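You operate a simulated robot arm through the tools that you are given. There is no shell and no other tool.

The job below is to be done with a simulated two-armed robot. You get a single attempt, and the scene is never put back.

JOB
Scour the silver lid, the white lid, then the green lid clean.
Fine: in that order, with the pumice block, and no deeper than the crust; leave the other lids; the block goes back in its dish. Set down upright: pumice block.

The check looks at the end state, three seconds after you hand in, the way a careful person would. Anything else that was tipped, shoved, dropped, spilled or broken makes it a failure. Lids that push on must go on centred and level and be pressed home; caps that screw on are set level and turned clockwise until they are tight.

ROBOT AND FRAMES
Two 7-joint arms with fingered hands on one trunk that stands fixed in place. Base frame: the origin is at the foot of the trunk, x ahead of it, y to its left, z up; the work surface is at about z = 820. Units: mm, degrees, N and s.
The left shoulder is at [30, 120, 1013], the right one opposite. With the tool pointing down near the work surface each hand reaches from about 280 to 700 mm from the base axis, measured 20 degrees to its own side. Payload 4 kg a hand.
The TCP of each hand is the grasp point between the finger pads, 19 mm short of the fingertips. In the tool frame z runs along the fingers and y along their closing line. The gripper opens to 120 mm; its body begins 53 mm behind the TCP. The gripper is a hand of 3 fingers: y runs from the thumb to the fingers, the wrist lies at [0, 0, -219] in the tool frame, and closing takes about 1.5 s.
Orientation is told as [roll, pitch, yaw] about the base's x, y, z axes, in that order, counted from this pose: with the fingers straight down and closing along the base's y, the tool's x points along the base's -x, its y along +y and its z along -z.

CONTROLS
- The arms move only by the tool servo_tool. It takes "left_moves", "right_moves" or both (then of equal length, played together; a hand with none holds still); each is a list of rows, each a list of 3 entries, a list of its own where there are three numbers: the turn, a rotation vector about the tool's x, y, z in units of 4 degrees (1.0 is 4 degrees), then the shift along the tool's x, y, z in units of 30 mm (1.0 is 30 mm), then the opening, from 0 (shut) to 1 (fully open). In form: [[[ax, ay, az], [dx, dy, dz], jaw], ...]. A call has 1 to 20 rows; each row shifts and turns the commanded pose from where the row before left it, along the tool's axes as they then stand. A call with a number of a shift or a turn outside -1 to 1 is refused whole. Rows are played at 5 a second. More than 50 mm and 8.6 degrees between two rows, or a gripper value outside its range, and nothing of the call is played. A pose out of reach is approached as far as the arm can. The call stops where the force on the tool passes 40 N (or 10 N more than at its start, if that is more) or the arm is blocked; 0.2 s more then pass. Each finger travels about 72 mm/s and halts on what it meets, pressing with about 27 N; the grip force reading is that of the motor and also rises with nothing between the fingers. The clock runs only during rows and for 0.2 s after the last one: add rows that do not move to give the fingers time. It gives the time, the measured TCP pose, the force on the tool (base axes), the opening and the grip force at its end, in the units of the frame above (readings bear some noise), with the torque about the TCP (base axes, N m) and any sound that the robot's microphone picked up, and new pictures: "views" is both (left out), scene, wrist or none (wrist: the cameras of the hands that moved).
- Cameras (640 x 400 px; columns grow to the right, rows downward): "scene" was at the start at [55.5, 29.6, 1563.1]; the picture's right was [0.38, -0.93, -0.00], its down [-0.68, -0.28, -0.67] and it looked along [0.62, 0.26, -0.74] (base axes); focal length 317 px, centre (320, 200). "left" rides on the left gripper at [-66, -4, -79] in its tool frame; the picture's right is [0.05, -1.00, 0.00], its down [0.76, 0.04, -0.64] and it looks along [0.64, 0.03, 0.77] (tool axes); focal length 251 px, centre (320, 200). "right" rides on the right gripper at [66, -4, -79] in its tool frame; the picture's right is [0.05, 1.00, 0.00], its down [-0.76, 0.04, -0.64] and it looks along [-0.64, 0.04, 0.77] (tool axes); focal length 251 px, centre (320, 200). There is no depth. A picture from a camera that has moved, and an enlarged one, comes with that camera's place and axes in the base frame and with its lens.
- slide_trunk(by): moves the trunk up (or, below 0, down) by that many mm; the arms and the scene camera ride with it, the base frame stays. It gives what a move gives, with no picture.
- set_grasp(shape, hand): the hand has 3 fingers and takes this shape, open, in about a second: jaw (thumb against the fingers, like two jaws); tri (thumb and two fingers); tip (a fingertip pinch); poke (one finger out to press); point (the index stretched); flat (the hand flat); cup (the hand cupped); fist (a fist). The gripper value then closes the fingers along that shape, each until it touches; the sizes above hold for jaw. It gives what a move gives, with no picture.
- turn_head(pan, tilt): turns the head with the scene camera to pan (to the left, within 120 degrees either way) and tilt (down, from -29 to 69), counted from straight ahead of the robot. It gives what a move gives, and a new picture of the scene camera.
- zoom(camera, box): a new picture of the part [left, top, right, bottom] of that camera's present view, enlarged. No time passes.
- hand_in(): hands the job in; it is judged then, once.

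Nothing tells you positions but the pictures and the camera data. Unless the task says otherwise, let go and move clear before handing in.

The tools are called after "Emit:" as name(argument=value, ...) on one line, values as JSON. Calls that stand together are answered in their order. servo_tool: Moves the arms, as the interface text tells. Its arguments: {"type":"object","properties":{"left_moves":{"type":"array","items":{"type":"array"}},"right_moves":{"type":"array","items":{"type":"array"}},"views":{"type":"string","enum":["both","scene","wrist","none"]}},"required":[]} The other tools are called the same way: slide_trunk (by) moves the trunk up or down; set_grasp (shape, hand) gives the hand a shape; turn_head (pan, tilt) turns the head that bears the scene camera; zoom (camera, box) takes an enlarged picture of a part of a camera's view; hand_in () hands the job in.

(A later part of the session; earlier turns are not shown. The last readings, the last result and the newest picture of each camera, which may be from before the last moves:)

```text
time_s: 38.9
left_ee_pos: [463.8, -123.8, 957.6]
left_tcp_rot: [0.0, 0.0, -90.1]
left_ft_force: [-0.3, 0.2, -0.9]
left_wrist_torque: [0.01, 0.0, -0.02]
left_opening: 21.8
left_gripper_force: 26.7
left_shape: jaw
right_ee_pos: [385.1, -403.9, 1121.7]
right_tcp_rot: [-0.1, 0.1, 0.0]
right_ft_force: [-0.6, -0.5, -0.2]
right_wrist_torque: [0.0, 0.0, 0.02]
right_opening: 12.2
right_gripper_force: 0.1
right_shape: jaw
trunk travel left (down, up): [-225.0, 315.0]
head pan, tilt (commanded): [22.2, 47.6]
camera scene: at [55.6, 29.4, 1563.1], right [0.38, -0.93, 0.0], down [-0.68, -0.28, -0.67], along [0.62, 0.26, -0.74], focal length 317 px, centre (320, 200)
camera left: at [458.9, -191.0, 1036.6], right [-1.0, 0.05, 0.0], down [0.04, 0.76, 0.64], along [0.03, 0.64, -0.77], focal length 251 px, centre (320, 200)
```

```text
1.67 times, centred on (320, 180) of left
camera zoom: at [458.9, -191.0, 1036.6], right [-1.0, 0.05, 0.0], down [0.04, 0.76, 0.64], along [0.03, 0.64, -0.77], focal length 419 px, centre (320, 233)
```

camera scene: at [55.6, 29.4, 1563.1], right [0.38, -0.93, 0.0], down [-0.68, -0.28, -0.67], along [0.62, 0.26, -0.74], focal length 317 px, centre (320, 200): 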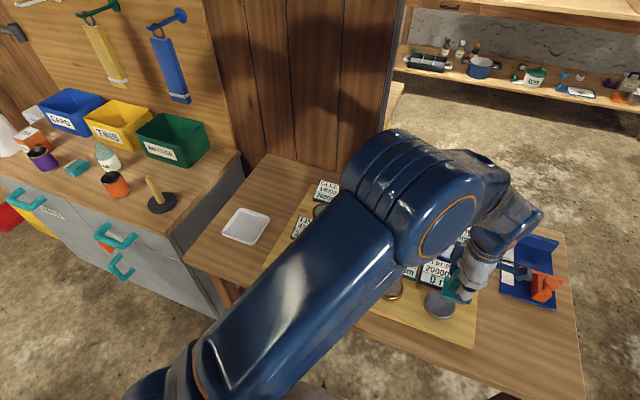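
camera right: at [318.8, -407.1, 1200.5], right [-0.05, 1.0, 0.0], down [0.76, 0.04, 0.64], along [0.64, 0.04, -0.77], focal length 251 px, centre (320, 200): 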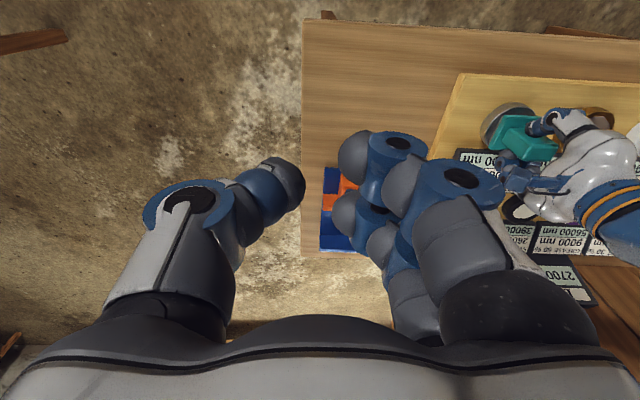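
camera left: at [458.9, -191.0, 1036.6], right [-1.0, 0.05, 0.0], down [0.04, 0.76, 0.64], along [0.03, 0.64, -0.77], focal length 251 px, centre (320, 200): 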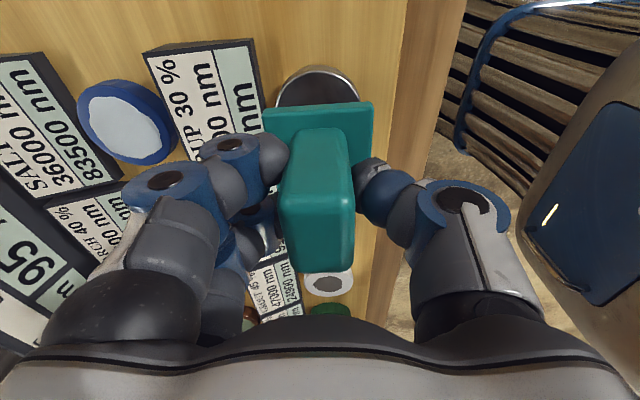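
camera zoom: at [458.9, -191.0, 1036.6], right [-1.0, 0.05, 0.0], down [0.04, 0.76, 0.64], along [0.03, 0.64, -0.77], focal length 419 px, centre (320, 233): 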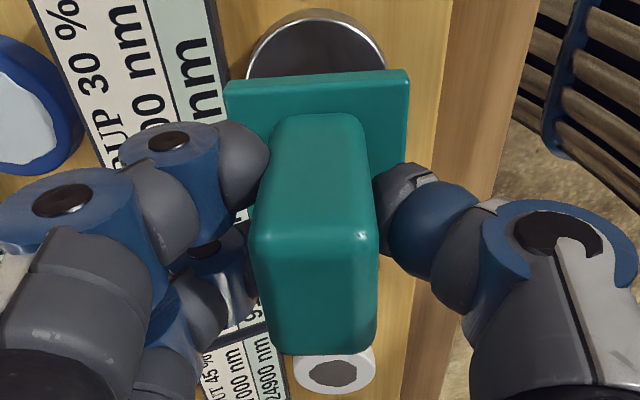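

The silver lid is clean at 0 nm and has not moved. Next is the white lid near (463, 131). I'll carry the block at this height to just past it so the wrist camera can see it.

Emit:
servo_tool(left_moves=[[[0, 0, 0], [0.5, 0, 0], 0], [[0, 0, 0], [0.9, 0, 0], 0], [[0, 0, 0], [1, 0, 0], 0], [[0, 0, 0], [1, 0, 0], 0], [[0, 0, 0], [1, 0, 0], 0], [[0, 0, 0], [1, 0, 0], 0], [[0, 0, 0], [1, 0, 0], 0], [[0, 0, 0], [1, 0, 0], 0], [[0, 0, 0], [1, 0, 0], 0], [[0, 0, 0], [0.85, 0, 0], 0], [[0, 0, 0], [0.5, 0, 0], 0], [[0, 0, 0], [0, 0, 0], 0], [[0, 0, 0], [0, 0, 0], 0]], views="both")

Emit:
zoom(camera="left", box=[220, 0, 420, 125])

Emit:
zoom(camera="scene", box=[290, 140, 490, 330])

```text
time_s: 41.7
left_ee_pos: [464.4, 167.5, 957.7]
left_tcp_rot: [0.0, -0.1, -89.9]
left_ft_force: [-0.4, 0.9, -1.2]
left_wrist_torque: [0.01, -0.01, 0.02]
left_opening: 21.8
left_gripper_force: 27.2
left_shape: jaw
right_ee_pos: [384.2, -403.4, 1122.3]
right_tcp_rot: [0.0, 0.1, 0.0]
right_ft_force: [0.4, -0.3, 0.1]
right_wrist_torque: [0.01, 0.01, 0.01]
right_opening: 12.4
right_gripper_force: 0.1
right_shape: jaw
trunk travel left (down, up): [-225.0, 315.0]
head pan, tilt (commanded): [22.2, 47.6]
camera scene: at [55.6, 29.7, 1563.1], right [0.38, -0.93, 0.0], down [-0.68, -0.28, -0.67], along [0.62, 0.26, -0.74], focal length 317 px, centre (320, 200)
camera left: at [459.3, 100.4, 1036.2], right [-1.0, 0.05, 0.0], down [0.04, 0.76, 0.64], along [0.03, 0.64, -0.77], focal length 251 px, centre (320, 200)
```

scene: 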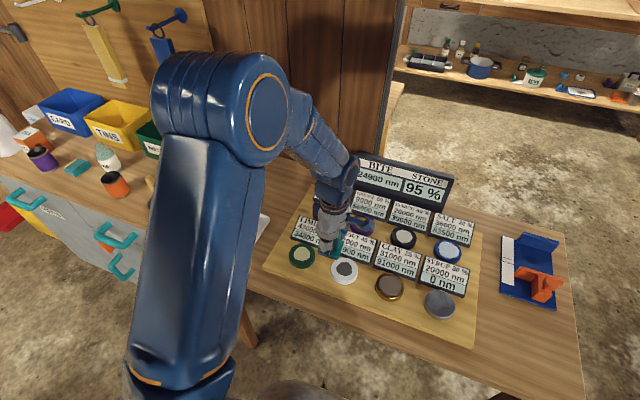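
left: 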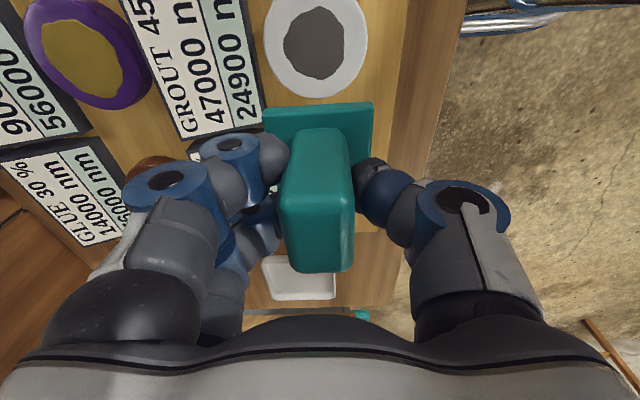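

```text
3.20 times, centred on (320, 62) of left
camera zoom: at [459.3, 100.4, 1036.2], right [-1.0, 0.05, 0.0], down [0.04, 0.76, 0.64], along [0.03, 0.64, -0.77], focal length 805 px, centre (320, 640)
```

zoom: 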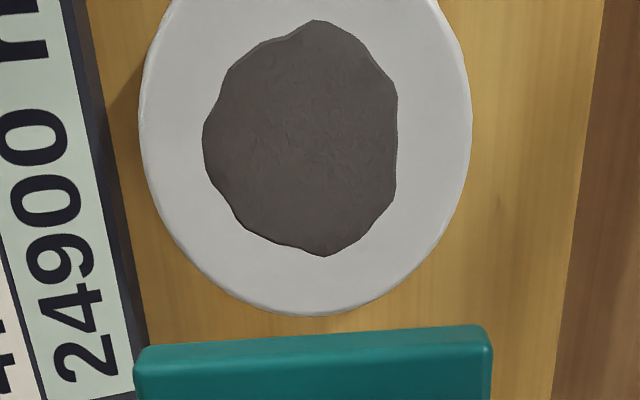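

```text
2.11 times, centred on (390, 235) of scene
camera zoom: at [55.6, 29.7, 1563.1], right [0.38, -0.93, 0.0], down [-0.68, -0.28, -0.67], along [0.62, 0.26, -0.74], focal length 668 px, centre (173, 126)
```

zoom: 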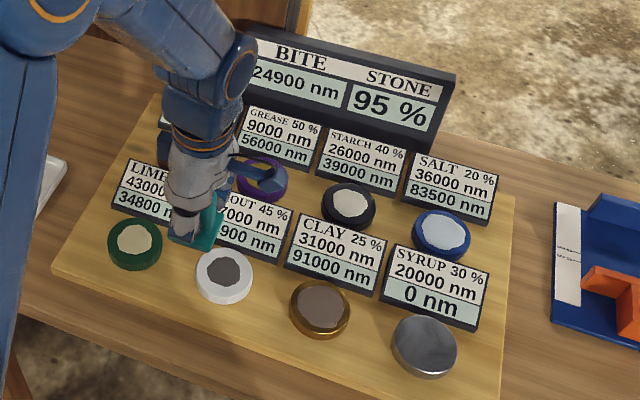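

The sign confirms BITE 24900, which matches the white lid's 24900 crust. The white lid centre is about (464.4, 132). I'll go down over it offset +16 mm in y to start the stroke.

Emit:
servo_tool(left_moves=[[[0, 0, 0], [-0.35, 0, 0], 0], [[0, 0, 0], [-0.3, 0, 0], 0], [[0, 0, 0], [0, 0, 0.5], 0], [[0, 0, 0], [0, 0, 0.6], 0], [[0, 0, 0], [0, 0, 0.5], 0], [[0, 0, 0], [0, 0, 0.35], 0], [[0, 0, 0], [0, 0, 0], 0], [[0, 0, 0], [0, 0, 0], 0]], views="wrist")

Emit:
zoom(camera="scene", box=[290, 200, 390, 290])

Emit:
zoom(camera="left", box=[180, 40, 440, 200])

```text
time_s: 43.5
left_ee_pos: [463.1, 147.8, 899.9]
left_tcp_rot: [0.0, -0.1, -90.0]
left_ft_force: [-0.5, -0.3, -1.0]
left_wrist_torque: [-0.02, 0.0, 0.02]
left_opening: 21.9
left_gripper_force: 27.2
left_shape: jaw
right_ee_pos: [385.1, -403.8, 1121.6]
right_tcp_rot: [0.0, 0.0, 0.0]
right_ft_force: [0.7, -0.3, 0.5]
right_wrist_torque: [0.02, -0.02, 0.02]
right_opening: 12.3
right_gripper_force: 0.1
right_shape: jaw
trunk travel left (down, up): [-225.0, 315.0]
head pan, tilt (commanded): [22.2, 47.6]
camera left: at [459.1, 81.5, 978.3], right [-1.0, 0.05, 0.0], down [0.04, 0.76, 0.64], along [0.03, 0.64, -0.77], focal length 251 px, centre (320, 200)
```

left: 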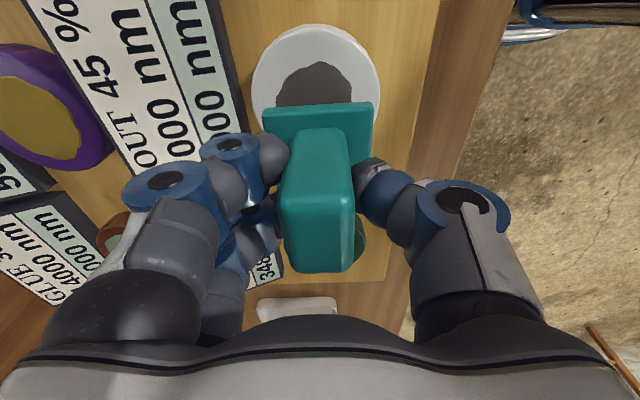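

```text
4.44 times, centred on (340, 245) of scene
camera zoom: at [55.8, 29.5, 1563.1], right [0.38, -0.93, 0.0], down [-0.68, -0.28, -0.67], along [0.62, 0.26, -0.74], focal length 1410 px, centre (231, 0)
```

zoom: 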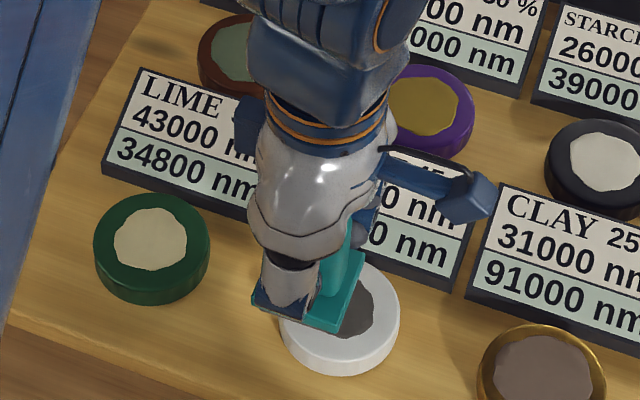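

```text
2.46 times, centred on (310, 120) of left
camera zoom: at [459.1, 81.5, 978.3], right [-1.0, 0.05, 0.0], down [0.04, 0.76, 0.64], along [0.03, 0.64, -0.77], focal length 619 px, centre (345, 397)
```

zoom: 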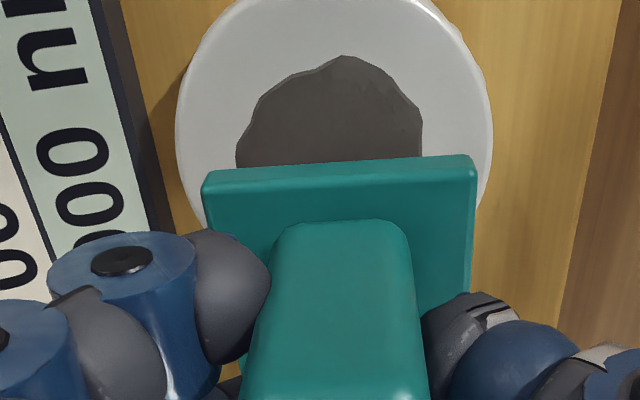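

Well aligned. Easing down to contact now.

Emit:
servo_tool(left_moves=[[[0, 0, 0], [0, 0, 0.1], 0], [[0, 0, 0], [0, 0, 0.08], 0], [[0, 0, 0], [0, 0, 0.04], 0], [[0, 0, 0], [0, 0, 0], 0]], views="none")

```text
time_s: 44.5
left_ee_pos: [463.2, 147.8, 893.1]
left_tcp_rot: [0.0, 0.0, -89.9]
left_ft_force: [-0.2, -0.2, -1.6]
left_wrist_torque: [0.04, -0.01, -0.04]
left_opening: 22.0
left_gripper_force: 27.1
left_shape: jaw
right_ee_pos: [385.3, -404.8, 1123.1]
right_tcp_rot: [-0.1, 0.0, 0.0]
right_ft_force: [-0.1, 0.1, -0.2]
right_wrist_torque: [0.03, -0.02, 0.0]
right_opening: 12.6
right_gripper_force: 0.1
right_shape: jaw
trunk travel left (down, up): [-225.0, 315.0]
head pan, tilt (commanded): [22.2, 47.6]
```

Emit:
servo_tool(left_moves=[[[0, 0, 0], [0, 0, 0.05], 0], [[0, 0, 0], [0, 0, 0.04], 0], [[0, 0, 0], [0, 0, 0], 0]], views="none")

```text
time_s: 45.3
left_ee_pos: [463.9, 148.0, 892.7]
left_tcp_rot: [0.2, 0.0, -89.9]
left_ft_force: [0.2, 1.2, 17.0]
left_wrist_torque: [-0.01, -0.04, 0.06]
left_opening: 22.2
left_gripper_force: 26.8
left_shape: jaw
right_ee_pos: [384.2, -405.7, 1121.7]
right_tcp_rot: [0.0, 0.0, 0.0]
right_ft_force: [-0.5, -0.5, 0.2]
right_wrist_torque: [-0.01, 0.0, 0.0]
right_opening: 12.3
right_gripper_force: 0.1
right_shape: jaw
trunk travel left (down, up): [-225.0, 315.0]
head pan, tilt (commanded): [22.2, 47.6]
```

The stone presses on the white lid at about 18 N. Starting the −y stroke with checks on the way.

Emit:
servo_tool(left_moves=[[[0, 0, 0], [-0.12, 0, -0.01], 0], [[0, 0, 0], [-0.12, 0, 0], 0], [[0, 0, 0], [-0.12, 0, 0], 0], [[0, 0, 0], [-0.12, 0, 0], 0], [[0, 0, 0], [-0.12, 0, 0], 0]], views="none")

Emit:
zoom(camera="scene", box=[290, 140, 490, 330])

```text
time_s: 46.5
left_ee_pos: [462.9, 129.3, 891.3]
left_tcp_rot: [0.1, -0.1, -89.9]
left_ft_force: [-1.0, 4.8, 18.8]
left_wrist_torque: [0.06, 0.0, 0.05]
left_opening: 22.7
left_gripper_force: 26.4
left_shape: jaw
right_ee_pos: [382.7, -404.1, 1123.0]
right_tcp_rot: [0.0, 0.0, 0.0]
right_ft_force: [0.0, 0.1, -0.1]
right_wrist_torque: [-0.03, 0.01, -0.03]
right_opening: 12.6
right_gripper_force: 0.0
right_shape: jaw
trunk travel left (down, up): [-225.0, 315.0]
head pan, tilt (commanded): [22.2, 47.6]
```

```text
2.11 times, centred on (390, 235) of scene
camera zoom: at [53.7, 30.0, 1563.1], right [0.38, -0.93, 0.0], down [-0.68, -0.28, -0.67], along [0.62, 0.25, -0.74], focal length 668 px, centre (173, 126)
```

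zoom: 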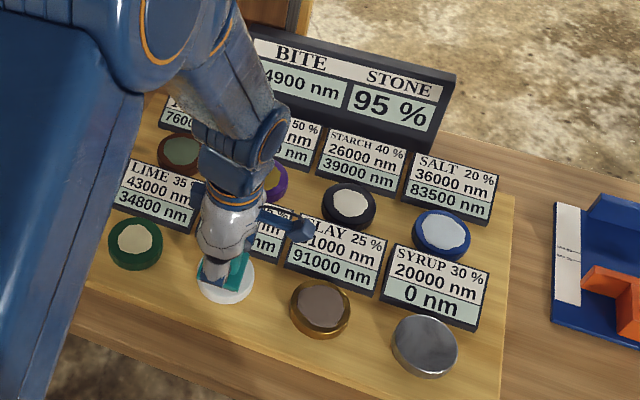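

Not yet at about 18 mm of slide. Continuing the same stroke.

Emit:
servo_tool(left_moves=[[[0, 0, 0], [-0.12, 0, 0], 0], [[0, 0, 0], [-0.12, 0, 0], 0], [[0, 0, 0], [-0.06, 0, 0], 0]], views="none")

Emit:
zoom(camera="scene", box=[290, 140, 490, 330])

```text
time_s: 47.3
left_ee_pos: [462.2, 121.4, 890.9]
left_tcp_rot: [0.0, -0.1, -89.9]
left_ft_force: [-0.6, 6.8, 18.5]
left_wrist_torque: [0.12, -0.02, 0.0]
left_opening: 22.8
left_gripper_force: 27.3
left_shape: jaw
right_ee_pos: [382.3, -402.5, 1123.1]
right_tcp_rot: [0.1, 0.0, 0.0]
right_ft_force: [-0.5, 0.8, -0.6]
right_wrist_torque: [-0.03, -0.01, 0.0]
right_opening: 12.2
right_gripper_force: 0.1
right_shape: jaw
trunk travel left (down, up): [-225.0, 315.0]
head pan, tilt (commanded): [22.2, 47.6]
```

```text
2.11 times, centred on (390, 235) of scene
camera zoom: at [53.8, 30.3, 1563.2], right [0.38, -0.93, 0.0], down [-0.68, -0.28, -0.67], along [0.62, 0.25, -0.74], focal length 668 px, centre (173, 126)
```

zoom: 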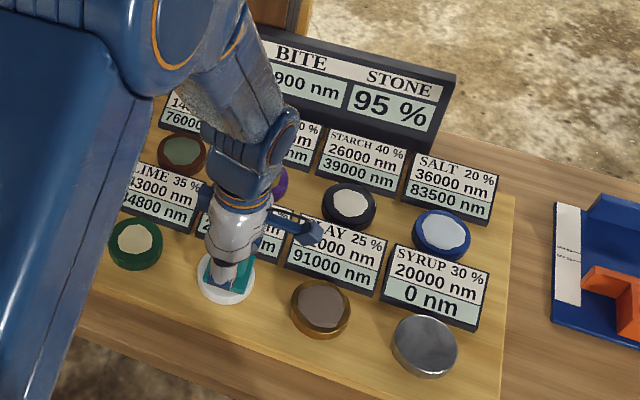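

Emit:
servo_tool(left_moves=[[[0, 0, 0], [-0.12, 0, 0], 0], [[0, 0, 0], [-0.06, 0, 0], 0]], views="none")

Emit:
zoom(camera="scene", box=[290, 140, 490, 330])

```text
time_s: 47.9
left_ee_pos: [463.3, 117.1, 889.9]
left_tcp_rot: [0.0, 0.0, -89.9]
left_ft_force: [-1.0, 6.6, 18.8]
left_wrist_torque: [0.09, -0.04, 0.0]
left_opening: 22.1
left_gripper_force: 27.3
left_shape: jaw
right_ee_pos: [383.0, -404.8, 1123.8]
right_tcp_rot: [0.0, -0.1, -0.1]
right_ft_force: [-0.4, 0.6, -0.5]
right_wrist_torque: [-0.03, 0.02, 0.03]
right_opening: 12.4
right_gripper_force: 0.0
right_shape: jaw
trunk travel left (down, up): [-225.0, 315.0]
head pan, tilt (commanded): [22.2, 47.6]
```

```text
2.11 times, centred on (390, 235) of scene
camera zoom: at [53.5, 30.2, 1563.2], right [0.38, -0.93, 0.0], down [-0.68, -0.28, -0.67], along [0.62, 0.25, -0.74], focal length 668 px, centre (173, 126)
```

zoom: 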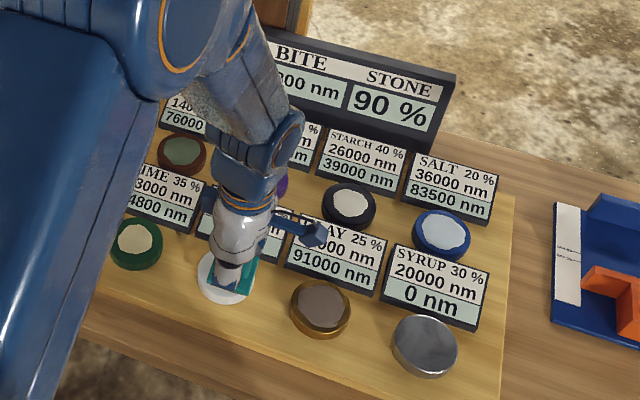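

STONE dropped to 90 % and BITE now ends in 800 (34800), so the white lid's bite is done. Lifting straight off.

Emit:
servo_tool(left_moves=[[[0, 0, 0], [0, 0, -0.2], 0], [[0, 0, 0], [0, 0, -0.3], 0], [[0, 0, 0], [0, 0, -0.6], 0], [[0, 0, 0], [0, 0, -0.7], 0], [[0, 0, 0], [0, 0, -0.4], 0], [[0, 0, 0], [0, 0, 0], 0], [[0, 0, 0], [0, 0, 0], 0]], views="wrist")

Emit:
zoom(camera="scene", box=[290, 140, 490, 330])

Emit:
zoom(camera="left", box=[140, 60, 500, 300])

```text
time_s: 49.5
left_ee_pos: [465.0, 117.0, 957.0]
left_tcp_rot: [0.0, 0.0, -89.9]
left_ft_force: [0.1, -0.3, -1.9]
left_wrist_torque: [-0.04, 0.02, 0.01]
left_opening: 21.8
left_gripper_force: 27.0
left_shape: jaw
right_ee_pos: [383.7, -404.2, 1121.8]
right_tcp_rot: [-0.1, 0.0, -0.1]
right_ft_force: [0.1, -0.5, -0.7]
right_wrist_torque: [-0.04, 0.0, -0.04]
right_opening: 12.1
right_gripper_force: 0.0
right_shape: jaw
trunk travel left (down, up): [-225.0, 315.0]
head pan, tilt (commanded): [22.2, 47.6]
camera left: at [460.7, 49.4, 1035.1], right [-1.0, 0.05, 0.0], down [0.04, 0.76, 0.64], along [0.03, 0.64, -0.77], focal length 251 px, centre (320, 200)
```

left: 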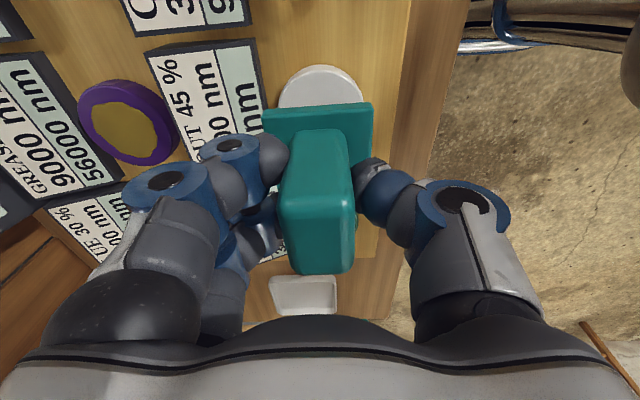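

```text
2.11 times, centred on (390, 235) of scene
camera zoom: at [55.6, 29.5, 1563.1], right [0.38, -0.93, 0.0], down [-0.68, -0.28, -0.67], along [0.62, 0.26, -0.74], focal length 668 px, centre (173, 126)
```

zoom: 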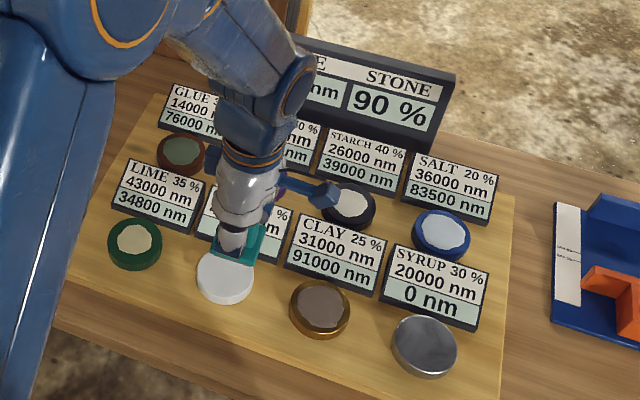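

```text
1.67 times, centred on (320, 180) of left
camera zoom: at [460.7, 49.4, 1035.1], right [-1.0, 0.05, 0.0], down [0.04, 0.76, 0.64], along [0.03, 0.64, -0.77], focal length 419 px, centre (320, 233)
```

zoom: 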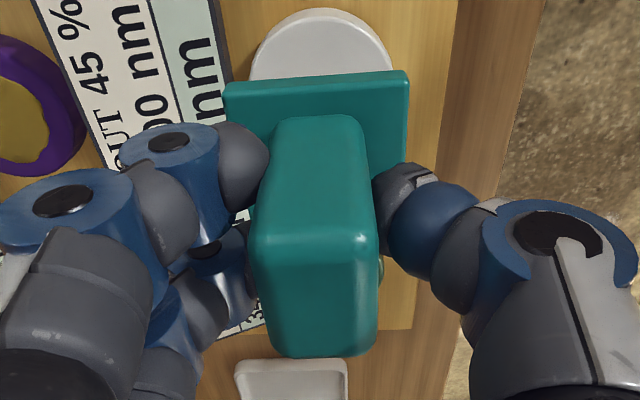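

The white lid is clean. Next is the green lid near (464, 251), so I'll move just past it to look.

Emit:
servo_tool(left_moves=[[[0, 0, 0], [0.5, 0, 0], 0], [[0, 0, 0], [0.9, 0, 0], 0], [[0, 0, 0], [1, 0, 0], 0], [[0, 0, 0], [1, 0, 0], 0], [[0, 0, 0], [1, 0, 0], 0], [[0, 0, 0], [0.8, 0, 0], 0], [[0, 0, 0], [0.5, 0, 0], 0], [[0, 0, 0], [0, 0, 0], 0], [[0, 0, 0], [0, 0, 0], 0]], views="wrist")

Emit:
zoom(camera="left", box=[220, 0, 420, 125])

Emit:
zoom(camera="scene", box=[270, 140, 470, 330])

```text
time_s: 51.5
left_ee_pos: [463.3, 286.9, 955.8]
left_tcp_rot: [0.0, -0.1, -89.9]
left_ft_force: [-0.3, 0.3, -0.9]
left_wrist_torque: [-0.01, 0.0, 0.0]
left_opening: 21.7
left_gripper_force: 27.0
left_shape: jaw
right_ee_pos: [385.3, -403.5, 1121.8]
right_tcp_rot: [0.1, 0.1, -0.1]
right_ft_force: [0.8, -0.3, 0.0]
right_wrist_torque: [0.01, 0.01, -0.01]
right_opening: 12.2
right_gripper_force: 0.1
right_shape: jaw
trunk travel left (down, up): [-225.0, 315.0]
head pan, tilt (commanded): [22.2, 47.6]
camera left: at [459.1, 220.3, 1035.5], right [-1.0, 0.05, 0.0], down [0.04, 0.76, 0.64], along [0.03, 0.64, -0.77], focal length 251 px, centre (320, 200)
```

left: 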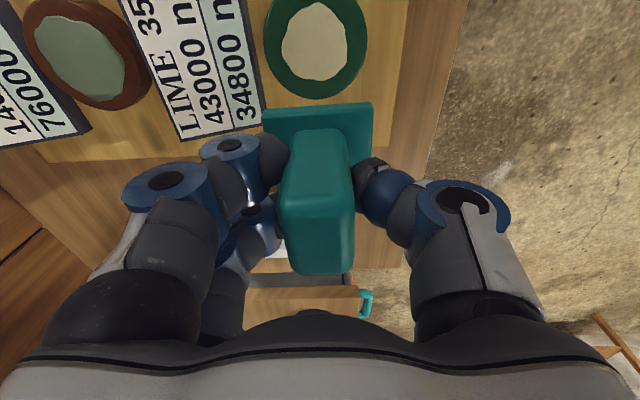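

```text
3.20 times, centred on (320, 62) of left
camera zoom: at [459.1, 220.3, 1035.5], right [-1.0, 0.05, 0.0], down [0.04, 0.76, 0.64], along [0.03, 0.64, -0.77], focal length 805 px, centre (320, 640)
```

zoom: 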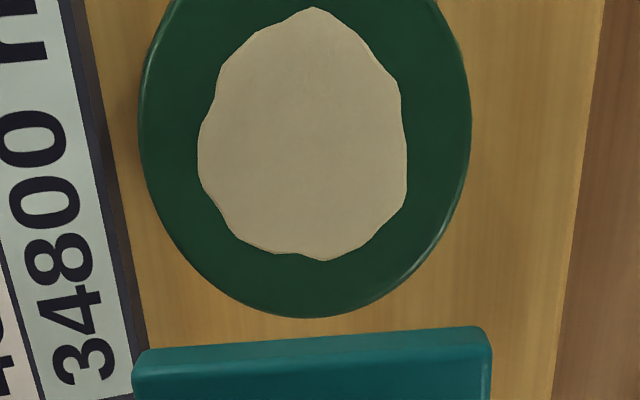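

```text
2.11 times, centred on (370, 235) of scene
camera zoom: at [55.6, 29.8, 1563.1], right [0.38, -0.93, 0.0], down [-0.68, -0.28, -0.67], along [0.62, 0.26, -0.74], focal length 668 px, centre (215, 126)
```

zoom: 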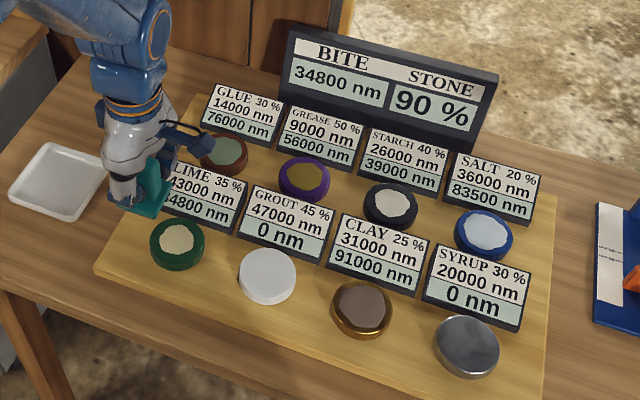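

BITE reads 34800 against the green lid's 34800, and the white lid reads 0 nm. The green lid centre is about (464, 251.5). I'll go down with the same +16 mm offset.

Emit:
servo_tool(left_moves=[[[0, 0, 0], [-0.35, 0.02, 0], 0], [[0, 0, 0], [-0.3, 0, 0], 0], [[0, 0, 0], [0, 0, 0.5], 0], [[0, 0, 0], [0, 0, 0.6], 0], [[0, 0, 0], [0, 0, 0.5], 0], [[0, 0, 0], [0, 0, 0.3], 0], [[0, 0, 0], [0, 0, 0], 0], [[0, 0, 0], [0, 0, 0], 0]], views="wrist")

Emit:
zoom(camera="left", box=[180, 40, 440, 200])

Emit:
zoom(camera="scene", box=[250, 190, 350, 280])

```text
time_s: 53.3
left_ee_pos: [464.1, 267.2, 897.6]
left_tcp_rot: [0.0, 0.0, -90.1]
left_ft_force: [0.5, -0.5, -1.9]
left_wrist_torque: [-0.01, -0.02, 0.0]
left_opening: 21.7
left_gripper_force: 26.7
left_shape: jaw
right_ee_pos: [384.9, -403.9, 1121.7]
right_tcp_rot: [0.1, 0.0, -0.1]
right_ft_force: [0.8, -0.3, 0.6]
right_wrist_torque: [-0.01, 0.01, 0.03]
right_opening: 12.5
right_gripper_force: 0.1
right_shape: jaw
trunk travel left (down, up): [-225.0, 315.0]
head pan, tilt (commanded): [22.2, 47.6]
camera left: at [460.0, 200.8, 977.4], right [-1.0, 0.05, 0.0], down [0.04, 0.76, 0.64], along [0.03, 0.64, -0.77], focal length 251 px, centre (320, 200)
```

left: 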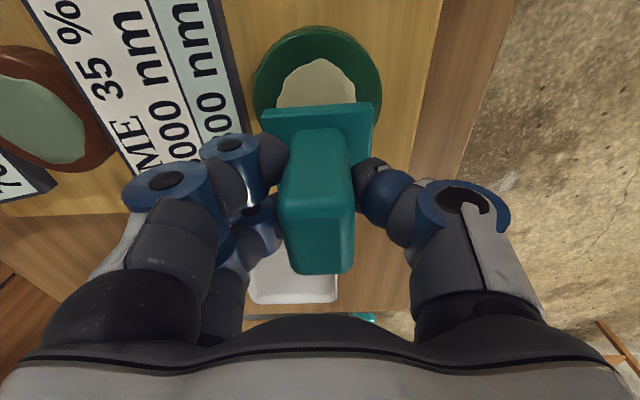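

```text
2.46 times, centred on (310, 120) of left
camera zoom: at [460.0, 200.8, 977.4], right [-1.0, 0.05, 0.0], down [0.04, 0.76, 0.64], along [0.03, 0.64, -0.77], focal length 619 px, centre (345, 397)
```

zoom: 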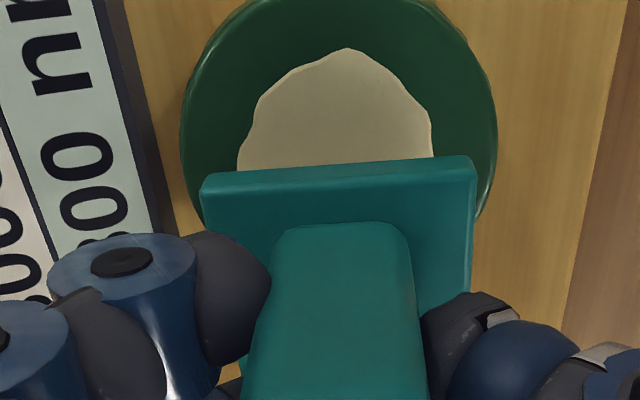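

```text
4.44 times, centred on (300, 235) of scene
camera zoom: at [55.7, 29.6, 1563.1], right [0.38, -0.93, 0.0], down [-0.68, -0.28, -0.67], along [0.62, 0.26, -0.74], focal length 1410 px, centre (409, 44)
```

zoom: 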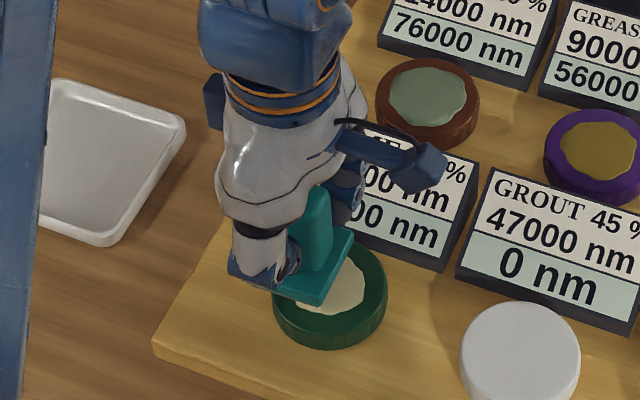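

Alignment is good. Easing to contact on the green lid.

Emit:
servo_tool(left_moves=[[[0, 0, 0], [0, 0, 0.08], 0], [[0, 0, 0], [0, 0, 0.07], 0], [[0, 0, 0], [0, 0, 0.04], 0], [[0, 0, 0], [0, 0, 0], 0]], views="none")

```text
time_s: 54.3
left_ee_pos: [463.2, 267.2, 893.1]
left_tcp_rot: [-0.1, 0.0, -89.9]
left_ft_force: [0.1, -0.7, -0.8]
left_wrist_torque: [-0.02, 0.02, -0.03]
left_opening: 21.6
left_gripper_force: 26.8
left_shape: jaw
right_ee_pos: [383.2, -403.0, 1121.6]
right_tcp_rot: [0.0, 0.0, 0.0]
right_ft_force: [0.5, -0.4, -0.4]
right_wrist_torque: [0.02, 0.0, 0.03]
right_opening: 12.2
right_gripper_force: 0.0
right_shape: jaw
trunk travel left (down, up): [-225.0, 315.0]
head pan, tilt (commanded): [22.2, 47.6]
```

Emit:
servo_tool(left_moves=[[[0, 0, 0], [0, 0, 0.05], 0], [[0, 0, 0], [0, 0, 0.04], 0], [[0, 0, 0], [0, 0, 0], 0]], views="none")

```text
time_s: 55.1
left_ee_pos: [464.3, 267.0, 890.8]
left_tcp_rot: [0.0, 0.0, -89.9]
left_ft_force: [1.0, 0.0, 6.8]
left_wrist_torque: [-0.02, -0.06, 0.0]
left_opening: 21.7
left_gripper_force: 26.9
left_shape: jaw
right_ee_pos: [385.4, -404.1, 1122.2]
right_tcp_rot: [0.0, -0.1, 0.0]
right_ft_force: [0.3, -0.4, 0.3]
right_wrist_torque: [-0.02, 0.0, 0.0]
right_opening: 12.1
right_gripper_force: 0.0
right_shape: jaw
trunk travel left (down, up): [-225.0, 315.0]
head pan, tilt (commanded): [22.2, 47.6]
```

About 8 N of contact. I'll add a touch more and make the first part of the stroke.

Emit:
servo_tool(left_moves=[[[0, 0, 0], [0, 0, 0.03], 0], [[0, 0, 0], [-0.12, 0, 0], 0], [[0, 0, 0], [-0.12, 0, 0], 0], [[0, 0, 0], [-0.12, 0, 0], 0], [[0, 0, 0], [-0.12, 0, 0], 0], [[0, 0, 0], [-0.12, 0, 0], 0]], views="none")

Emit:
zoom(camera="scene", box=[270, 140, 470, 330])

```text
time_s: 56.5
left_ee_pos: [464.2, 249.1, 890.2]
left_tcp_rot: [0.0, 0.0, -90.0]
left_ft_force: [0.0, 2.9, 16.5]
left_wrist_torque: [0.06, -0.06, 0.02]
left_opening: 22.3
left_gripper_force: 26.9
left_shape: jaw
right_ee_pos: [382.3, -404.1, 1122.5]
right_tcp_rot: [-0.1, 0.0, 0.0]
right_ft_force: [0.1, -0.4, 0.2]
right_wrist_torque: [-0.03, -0.04, -0.02]
right_opening: 12.4
right_gripper_force: 0.1
right_shape: jaw
trunk travel left (down, up): [-225.0, 315.0]
head pan, tilt (commanded): [22.2, 47.6]
```

```text
2.11 times, centred on (370, 235) of scene
camera zoom: at [54.0, 29.2, 1563.2], right [0.38, -0.93, 0.0], down [-0.68, -0.28, -0.67], along [0.62, 0.26, -0.74], focal length 668 px, centre (215, 126)
```

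zoom: 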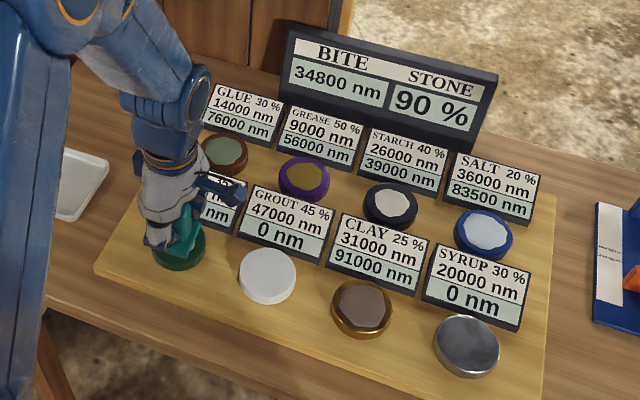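

The display is unchanged after about 18 mm, as with the white lid. Continuing the stroke.

Emit:
servo_tool(left_moves=[[[0, 0, 0], [-0.12, 0, 0], 0], [[0, 0, 0], [-0.12, 0, 0], 0], [[0, 0, 0], [-0.06, 0, 0], 0]], views="none")

Emit:
zoom(camera="scene", box=[270, 140, 470, 330])

```text
time_s: 57.3
left_ee_pos: [461.8, 241.4, 890.6]
left_tcp_rot: [0.1, -0.1, -89.9]
left_ft_force: [-0.7, 5.2, 13.1]
left_wrist_torque: [0.11, -0.06, 0.02]
left_opening: 22.3
left_gripper_force: 26.9
left_shape: jaw
right_ee_pos: [383.3, -404.4, 1123.0]
right_tcp_rot: [0.0, 0.0, 0.0]
right_ft_force: [-0.3, -0.5, 0.2]
right_wrist_torque: [0.01, 0.02, 0.03]
right_opening: 12.0
right_gripper_force: 0.0
right_shape: jaw
trunk travel left (down, up): [-225.0, 315.0]
head pan, tilt (commanded): [22.2, 47.6]
```

```text
2.11 times, centred on (370, 235) of scene
camera zoom: at [54.2, 29.7, 1563.1], right [0.38, -0.93, 0.0], down [-0.68, -0.28, -0.67], along [0.62, 0.26, -0.74], focal length 668 px, centre (215, 126)
```

zoom: 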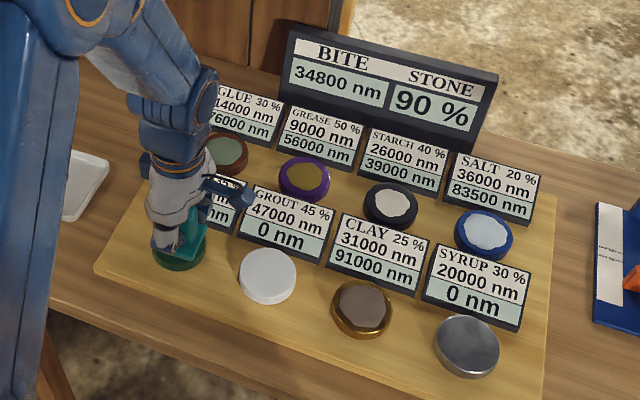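

Emit:
servo_tool(left_moves=[[[0, 0, 0], [-0.12, 0, 0], 0], [[0, 0, 0], [-0.06, 0, 0], 0]], views="none")

Emit:
zoom(camera="scene", box=[270, 140, 470, 330])

```text
time_s: 57.9
left_ee_pos: [464.2, 234.7, 891.1]
left_tcp_rot: [0.0, 0.1, -90.0]
left_ft_force: [-0.9, 3.4, 9.2]
left_wrist_torque: [0.12, -0.03, 0.01]
left_opening: 21.9
left_gripper_force: 27.1
left_shape: jaw
right_ee_pos: [383.2, -403.4, 1122.7]
right_tcp_rot: [0.0, 0.0, 0.0]
right_ft_force: [-1.0, -0.4, -0.1]
right_wrist_torque: [0.01, 0.02, 0.03]
right_opening: 12.4
right_gripper_force: 0.0
right_shape: jaw
trunk travel left (down, up): [-225.0, 315.0]
head pan, tilt (commanded): [22.2, 47.6]
```

```text
2.11 times, centred on (370, 235) of scene
camera zoom: at [54.4, 29.7, 1563.1], right [0.38, -0.93, 0.0], down [-0.68, -0.28, -0.67], along [0.62, 0.26, -0.74], focal length 668 px, centre (215, 126)
```

zoom: 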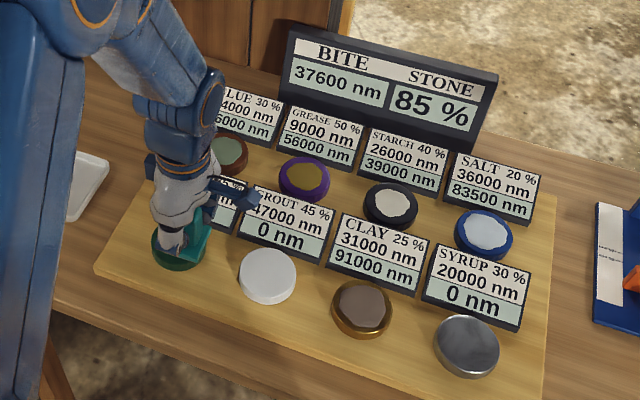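

STONE is at 85 % and BITE at 37600, so the green lid's bite registered. Lifting straight off.

Emit:
servo_tool(left_moves=[[[0, 0, 0], [0, 0, -0.2], 0], [[0, 0, 0], [0, 0, -0.3], 0], [[0, 0, 0], [0, 0, -0.6], 0], [[0, 0, 0], [0, 0, -0.7], 0], [[0, 0, 0], [0, 0, -0.4], 0], [[0, 0, 0], [0, 0, 0], 0], [[0, 0, 0], [0, 0, 0], 0]], views="wrist")

Emit:
zoom(camera="scene", box=[200, 140, 490, 330])

Emit:
zoom(camera="left", box=[140, 60, 500, 300])

```text
time_s: 59.5
left_ee_pos: [463.5, 236.2, 955.1]
left_tcp_rot: [0.0, 0.0, -90.1]
left_ft_force: [-0.2, 0.0, -0.9]
left_wrist_torque: [0.01, 0.0, 0.01]
left_opening: 21.7
left_gripper_force: 27.2
left_shape: jaw
right_ee_pos: [384.7, -404.3, 1121.0]
right_tcp_rot: [-0.1, 0.0, 0.0]
right_ft_force: [-0.6, -0.1, -0.1]
right_wrist_torque: [0.0, 0.0, -0.02]
right_opening: 12.3
right_gripper_force: 0.1
right_shape: jaw
trunk travel left (down, up): [-225.0, 315.0]
head pan, tilt (commanded): [22.2, 47.6]
camera left: at [459.5, 168.1, 1035.2], right [-1.0, 0.05, 0.0], down [0.04, 0.76, 0.64], along [0.03, 0.64, -0.77], focal length 251 px, centre (320, 200)
```

left: 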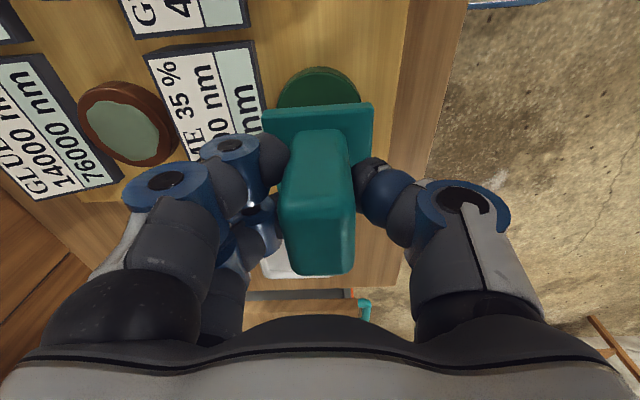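

```text
2.11 times, centred on (345, 235) of scene
camera zoom: at [55.6, 29.5, 1563.1], right [0.38, -0.93, 0.0], down [-0.68, -0.28, -0.67], along [0.62, 0.26, -0.74], focal length 668 px, centre (267, 126)
```

zoom: 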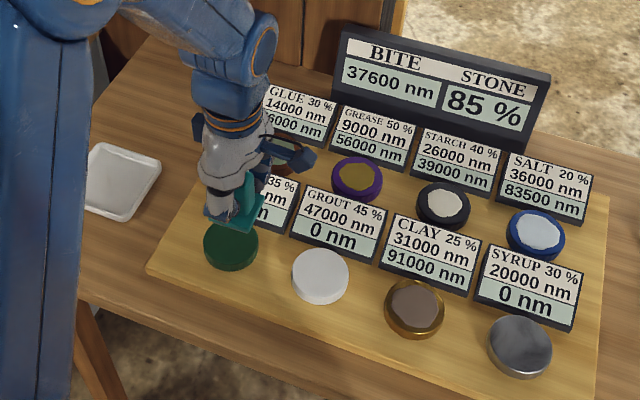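

```text
1.67 times, centred on (320, 180) of left
camera zoom: at [459.5, 168.1, 1035.2], right [-1.0, 0.05, 0.0], down [0.04, 0.76, 0.64], along [0.03, 0.64, -0.77], focal length 419 px, centre (320, 233)
```

zoom: 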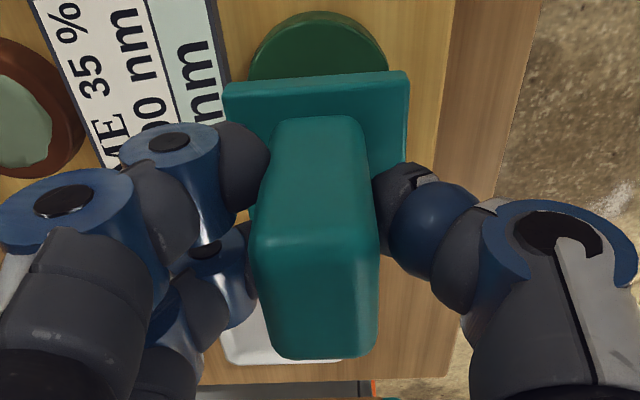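

All three lids read 0 or look bare, the lids are in place, and the block is still held firmly. Now I'll carry it back above the dish at (509.4, 453.5), where I picked it up.

Emit:
servo_tool(left_moves=[[[0, 0, 0], [0.5, 0.1, 0], 0], [[0, 0, 0], [0.9, 0.2, 0], 0], [[0, 0, 0], [1, 0.22, 0], 0], [[0, 0, 0], [1, 0.22, 0], 0], [[0, 0, 0], [1, 0.22, 0], 0], [[0, 0, 0], [1, 0.22, 0], 0], [[0, 0, 0], [0.9, 0.2, 0], 0], [[0, 0, 0], [0.6, 0.12, 0], 0], [[0, 0, 0], [0.34, 0.03, 0], 0], [[0, 0, 0], [0, 0, 0], 0], [[0, 0, 0], [0, 0, 0], 0]], views="both")

Emit:
zoom(camera="left", box=[140, 0, 500, 240])

Emit:
zoom(camera="scene", box=[190, 130, 300, 250])

```text
time_s: 61.9
left_ee_pos: [509.3, 452.2, 954.7]
left_tcp_rot: [0.0, 0.0, -90.0]
left_ft_force: [0.3, 0.2, -1.3]
left_wrist_torque: [-0.01, -0.03, 0.02]
left_opening: 21.6
left_gripper_force: 27.3
left_shape: jaw
right_ee_pos: [383.6, -404.6, 1121.8]
right_tcp_rot: [0.0, 0.0, 0.0]
right_ft_force: [0.7, 0.0, -0.6]
right_wrist_torque: [0.0, -0.01, 0.01]
right_opening: 12.3
right_gripper_force: 0.1
right_shape: jaw
trunk travel left (down, up): [-225.0, 315.0]
head pan, tilt (commanded): [22.2, 47.6]
camera scene: at [55.6, 29.8, 1563.1], right [0.38, -0.93, 0.0], down [-0.68, -0.28, -0.67], along [0.62, 0.25, -0.74], focal length 317 px, centre (320, 200)
camera left: at [505.0, 385.7, 1033.6], right [-1.0, 0.05, 0.0], down [0.04, 0.76, 0.64], along [0.03, 0.64, -0.77], focal length 251 px, centre (320, 200)
```

scene: 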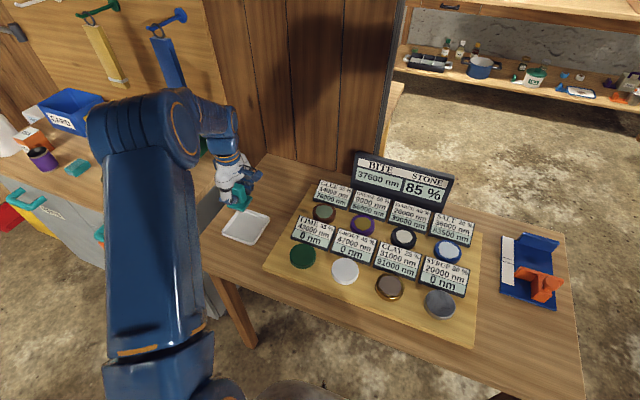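
left: 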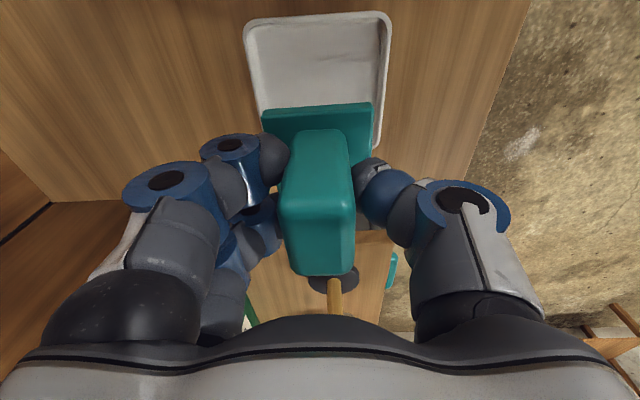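

```text
1.67 times, centred on (320, 120) of left
camera zoom: at [505.0, 385.7, 1033.6], right [-1.0, 0.05, 0.0], down [0.04, 0.76, 0.64], along [0.03, 0.64, -0.77], focal length 419 px, centre (320, 333)
```

zoom: 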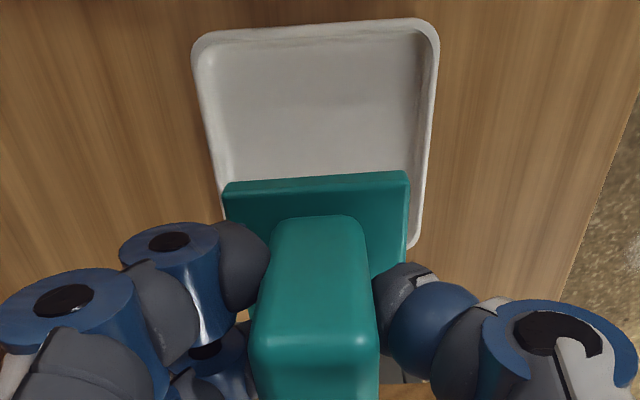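

```text
3.33 times, centred on (245, 190) of scene
camera zoom: at [55.6, 29.8, 1563.1], right [0.38, -0.93, 0.0], down [-0.68, -0.28, -0.67], along [0.62, 0.25, -0.74], focal length 1057 px, centre (570, 233)
```

zoom: 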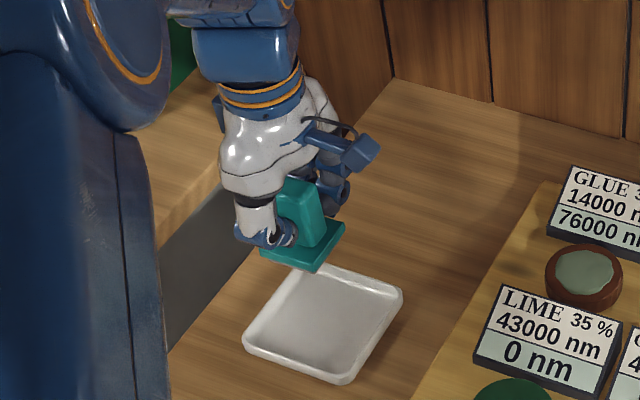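

The green lid's LIME readout also shows 0 nm. The block is right above its old spot, so I'll lower it to just above the dish floor.

Emit:
servo_tool(left_moves=[[[0, 0, 0], [0.03, 0, 0.5], 0], [[0, 0, 0], [0, 0, 0.7], 0], [[0, 0, 0], [0, 0, 0.7], 0], [[0, 0, 0], [0, 0, 0.6], 0], [[0, 0, 0], [0, 0, 0.35], 0], [[0, 0, 0], [0, 0, 0.15], 0], [[0, 0, 0], [0, 0, 0], 0], [[0, 0, 0], [0, 0, 0], 0]], views="wrist")

Emit:
zoom(camera="scene", box=[190, 150, 300, 250])

Emit:
zoom(camera="left", box=[140, 0, 500, 240])

```text
time_s: 63.7
left_ee_pos: [511.0, 452.6, 864.7]
left_tcp_rot: [0.0, 0.0, -90.1]
left_ft_force: [0.0, 0.6, -2.0]
left_wrist_torque: [0.0, 0.01, -0.01]
left_opening: 21.6
left_gripper_force: 27.2
left_shape: jaw
right_ee_pos: [384.4, -403.4, 1122.1]
right_tcp_rot: [0.0, -0.1, 0.0]
right_ft_force: [0.0, 1.0, -0.6]
right_wrist_torque: [0.0, -0.01, 0.03]
right_opening: 12.3
right_gripper_force: 0.1
right_shape: jaw
trunk travel left (down, up): [-225.0, 315.0]
head pan, tilt (commanded): [22.2, 47.6]
camera left: at [505.0, 386.2, 943.6], right [-1.0, 0.05, 0.0], down [0.04, 0.76, 0.64], along [0.03, 0.64, -0.77], focal length 251 px, centre (320, 200)
```

left: 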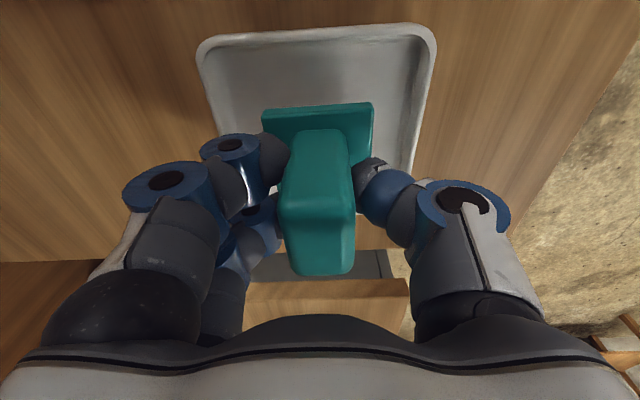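

```text
4.00 times, centred on (245, 200) of scene
camera zoom: at [55.7, 29.7, 1563.1], right [0.38, -0.93, 0.0], down [-0.68, -0.28, -0.67], along [0.62, 0.26, -0.74], focal length 1269 px, centre (620, 200)
```

zoom: 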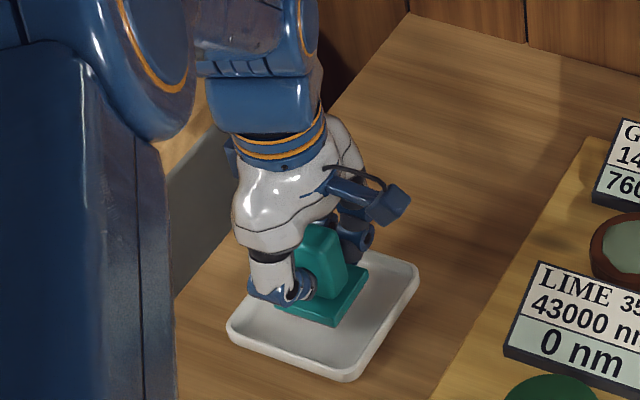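

```text
1.67 times, centred on (320, 120) of left
camera zoom: at [505.0, 386.2, 943.6], right [-1.0, 0.05, 0.0], down [0.04, 0.76, 0.64], along [0.03, 0.64, -0.77], focal length 419 px, centre (320, 333)
```

zoom: 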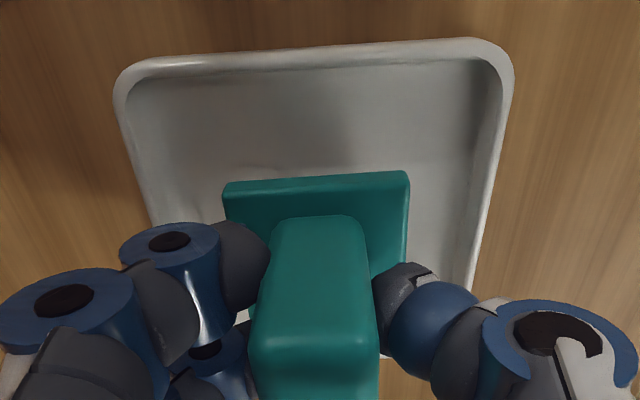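

The block is inside the dish outline. I'll ease it down the last few millimetres and watch the force.

Emit:
servo_tool(left_moves=[[[0, 0, 0], [0, 0, 0.1], 0], [[0, 0, 0], [0, 0, 0.08], 0], [[0, 0, 0], [0, 0, 0.04], 0], [[0, 0, 0], [0, 0, 0], 0]], views="none")

```text
time_s: 64.7
left_ee_pos: [511.1, 452.2, 857.9]
left_tcp_rot: [0.0, -0.1, -90.0]
left_ft_force: [0.4, 0.3, -0.8]
left_wrist_torque: [-0.02, -0.02, -0.03]
left_opening: 21.9
left_gripper_force: 26.8
left_shape: jaw
right_ee_pos: [384.3, -403.9, 1121.5]
right_tcp_rot: [0.0, 0.0, 0.1]
right_ft_force: [-0.1, 0.4, 0.5]
right_wrist_torque: [0.02, 0.02, -0.01]
right_opening: 12.4
right_gripper_force: 0.1
right_shape: jaw
trunk travel left (down, up): [-225.0, 315.0]
head pan, tilt (commanded): [22.2, 47.6]
```

Emit:
servo_tool(left_moves=[[[0, 0, 0], [0, 0, 0.05], 0], [[0, 0, 0], [0, 0, 0.03], 0], [[0, 0, 0], [0, 0, 0], 0]], views="none")

```text
time_s: 65.5
left_ee_pos: [510.2, 452.8, 856.2]
left_tcp_rot: [0.0, 0.1, -90.0]
left_ft_force: [0.0, 0.3, -2.0]
left_wrist_torque: [-0.01, 0.0, 0.04]
left_opening: 21.5
left_gripper_force: 26.8
left_shape: jaw
right_ee_pos: [384.4, -404.5, 1122.4]
right_tcp_rot: [0.0, 0.1, 0.0]
right_ft_force: [0.2, 0.7, -0.4]
right_wrist_torque: [0.02, 0.03, 0.04]
right_opening: 12.2
right_gripper_force: 0.1
right_shape: jaw
trunk travel left (down, up): [-225.0, 315.0]
head pan, tilt (commanded): [22.2, 47.6]
```

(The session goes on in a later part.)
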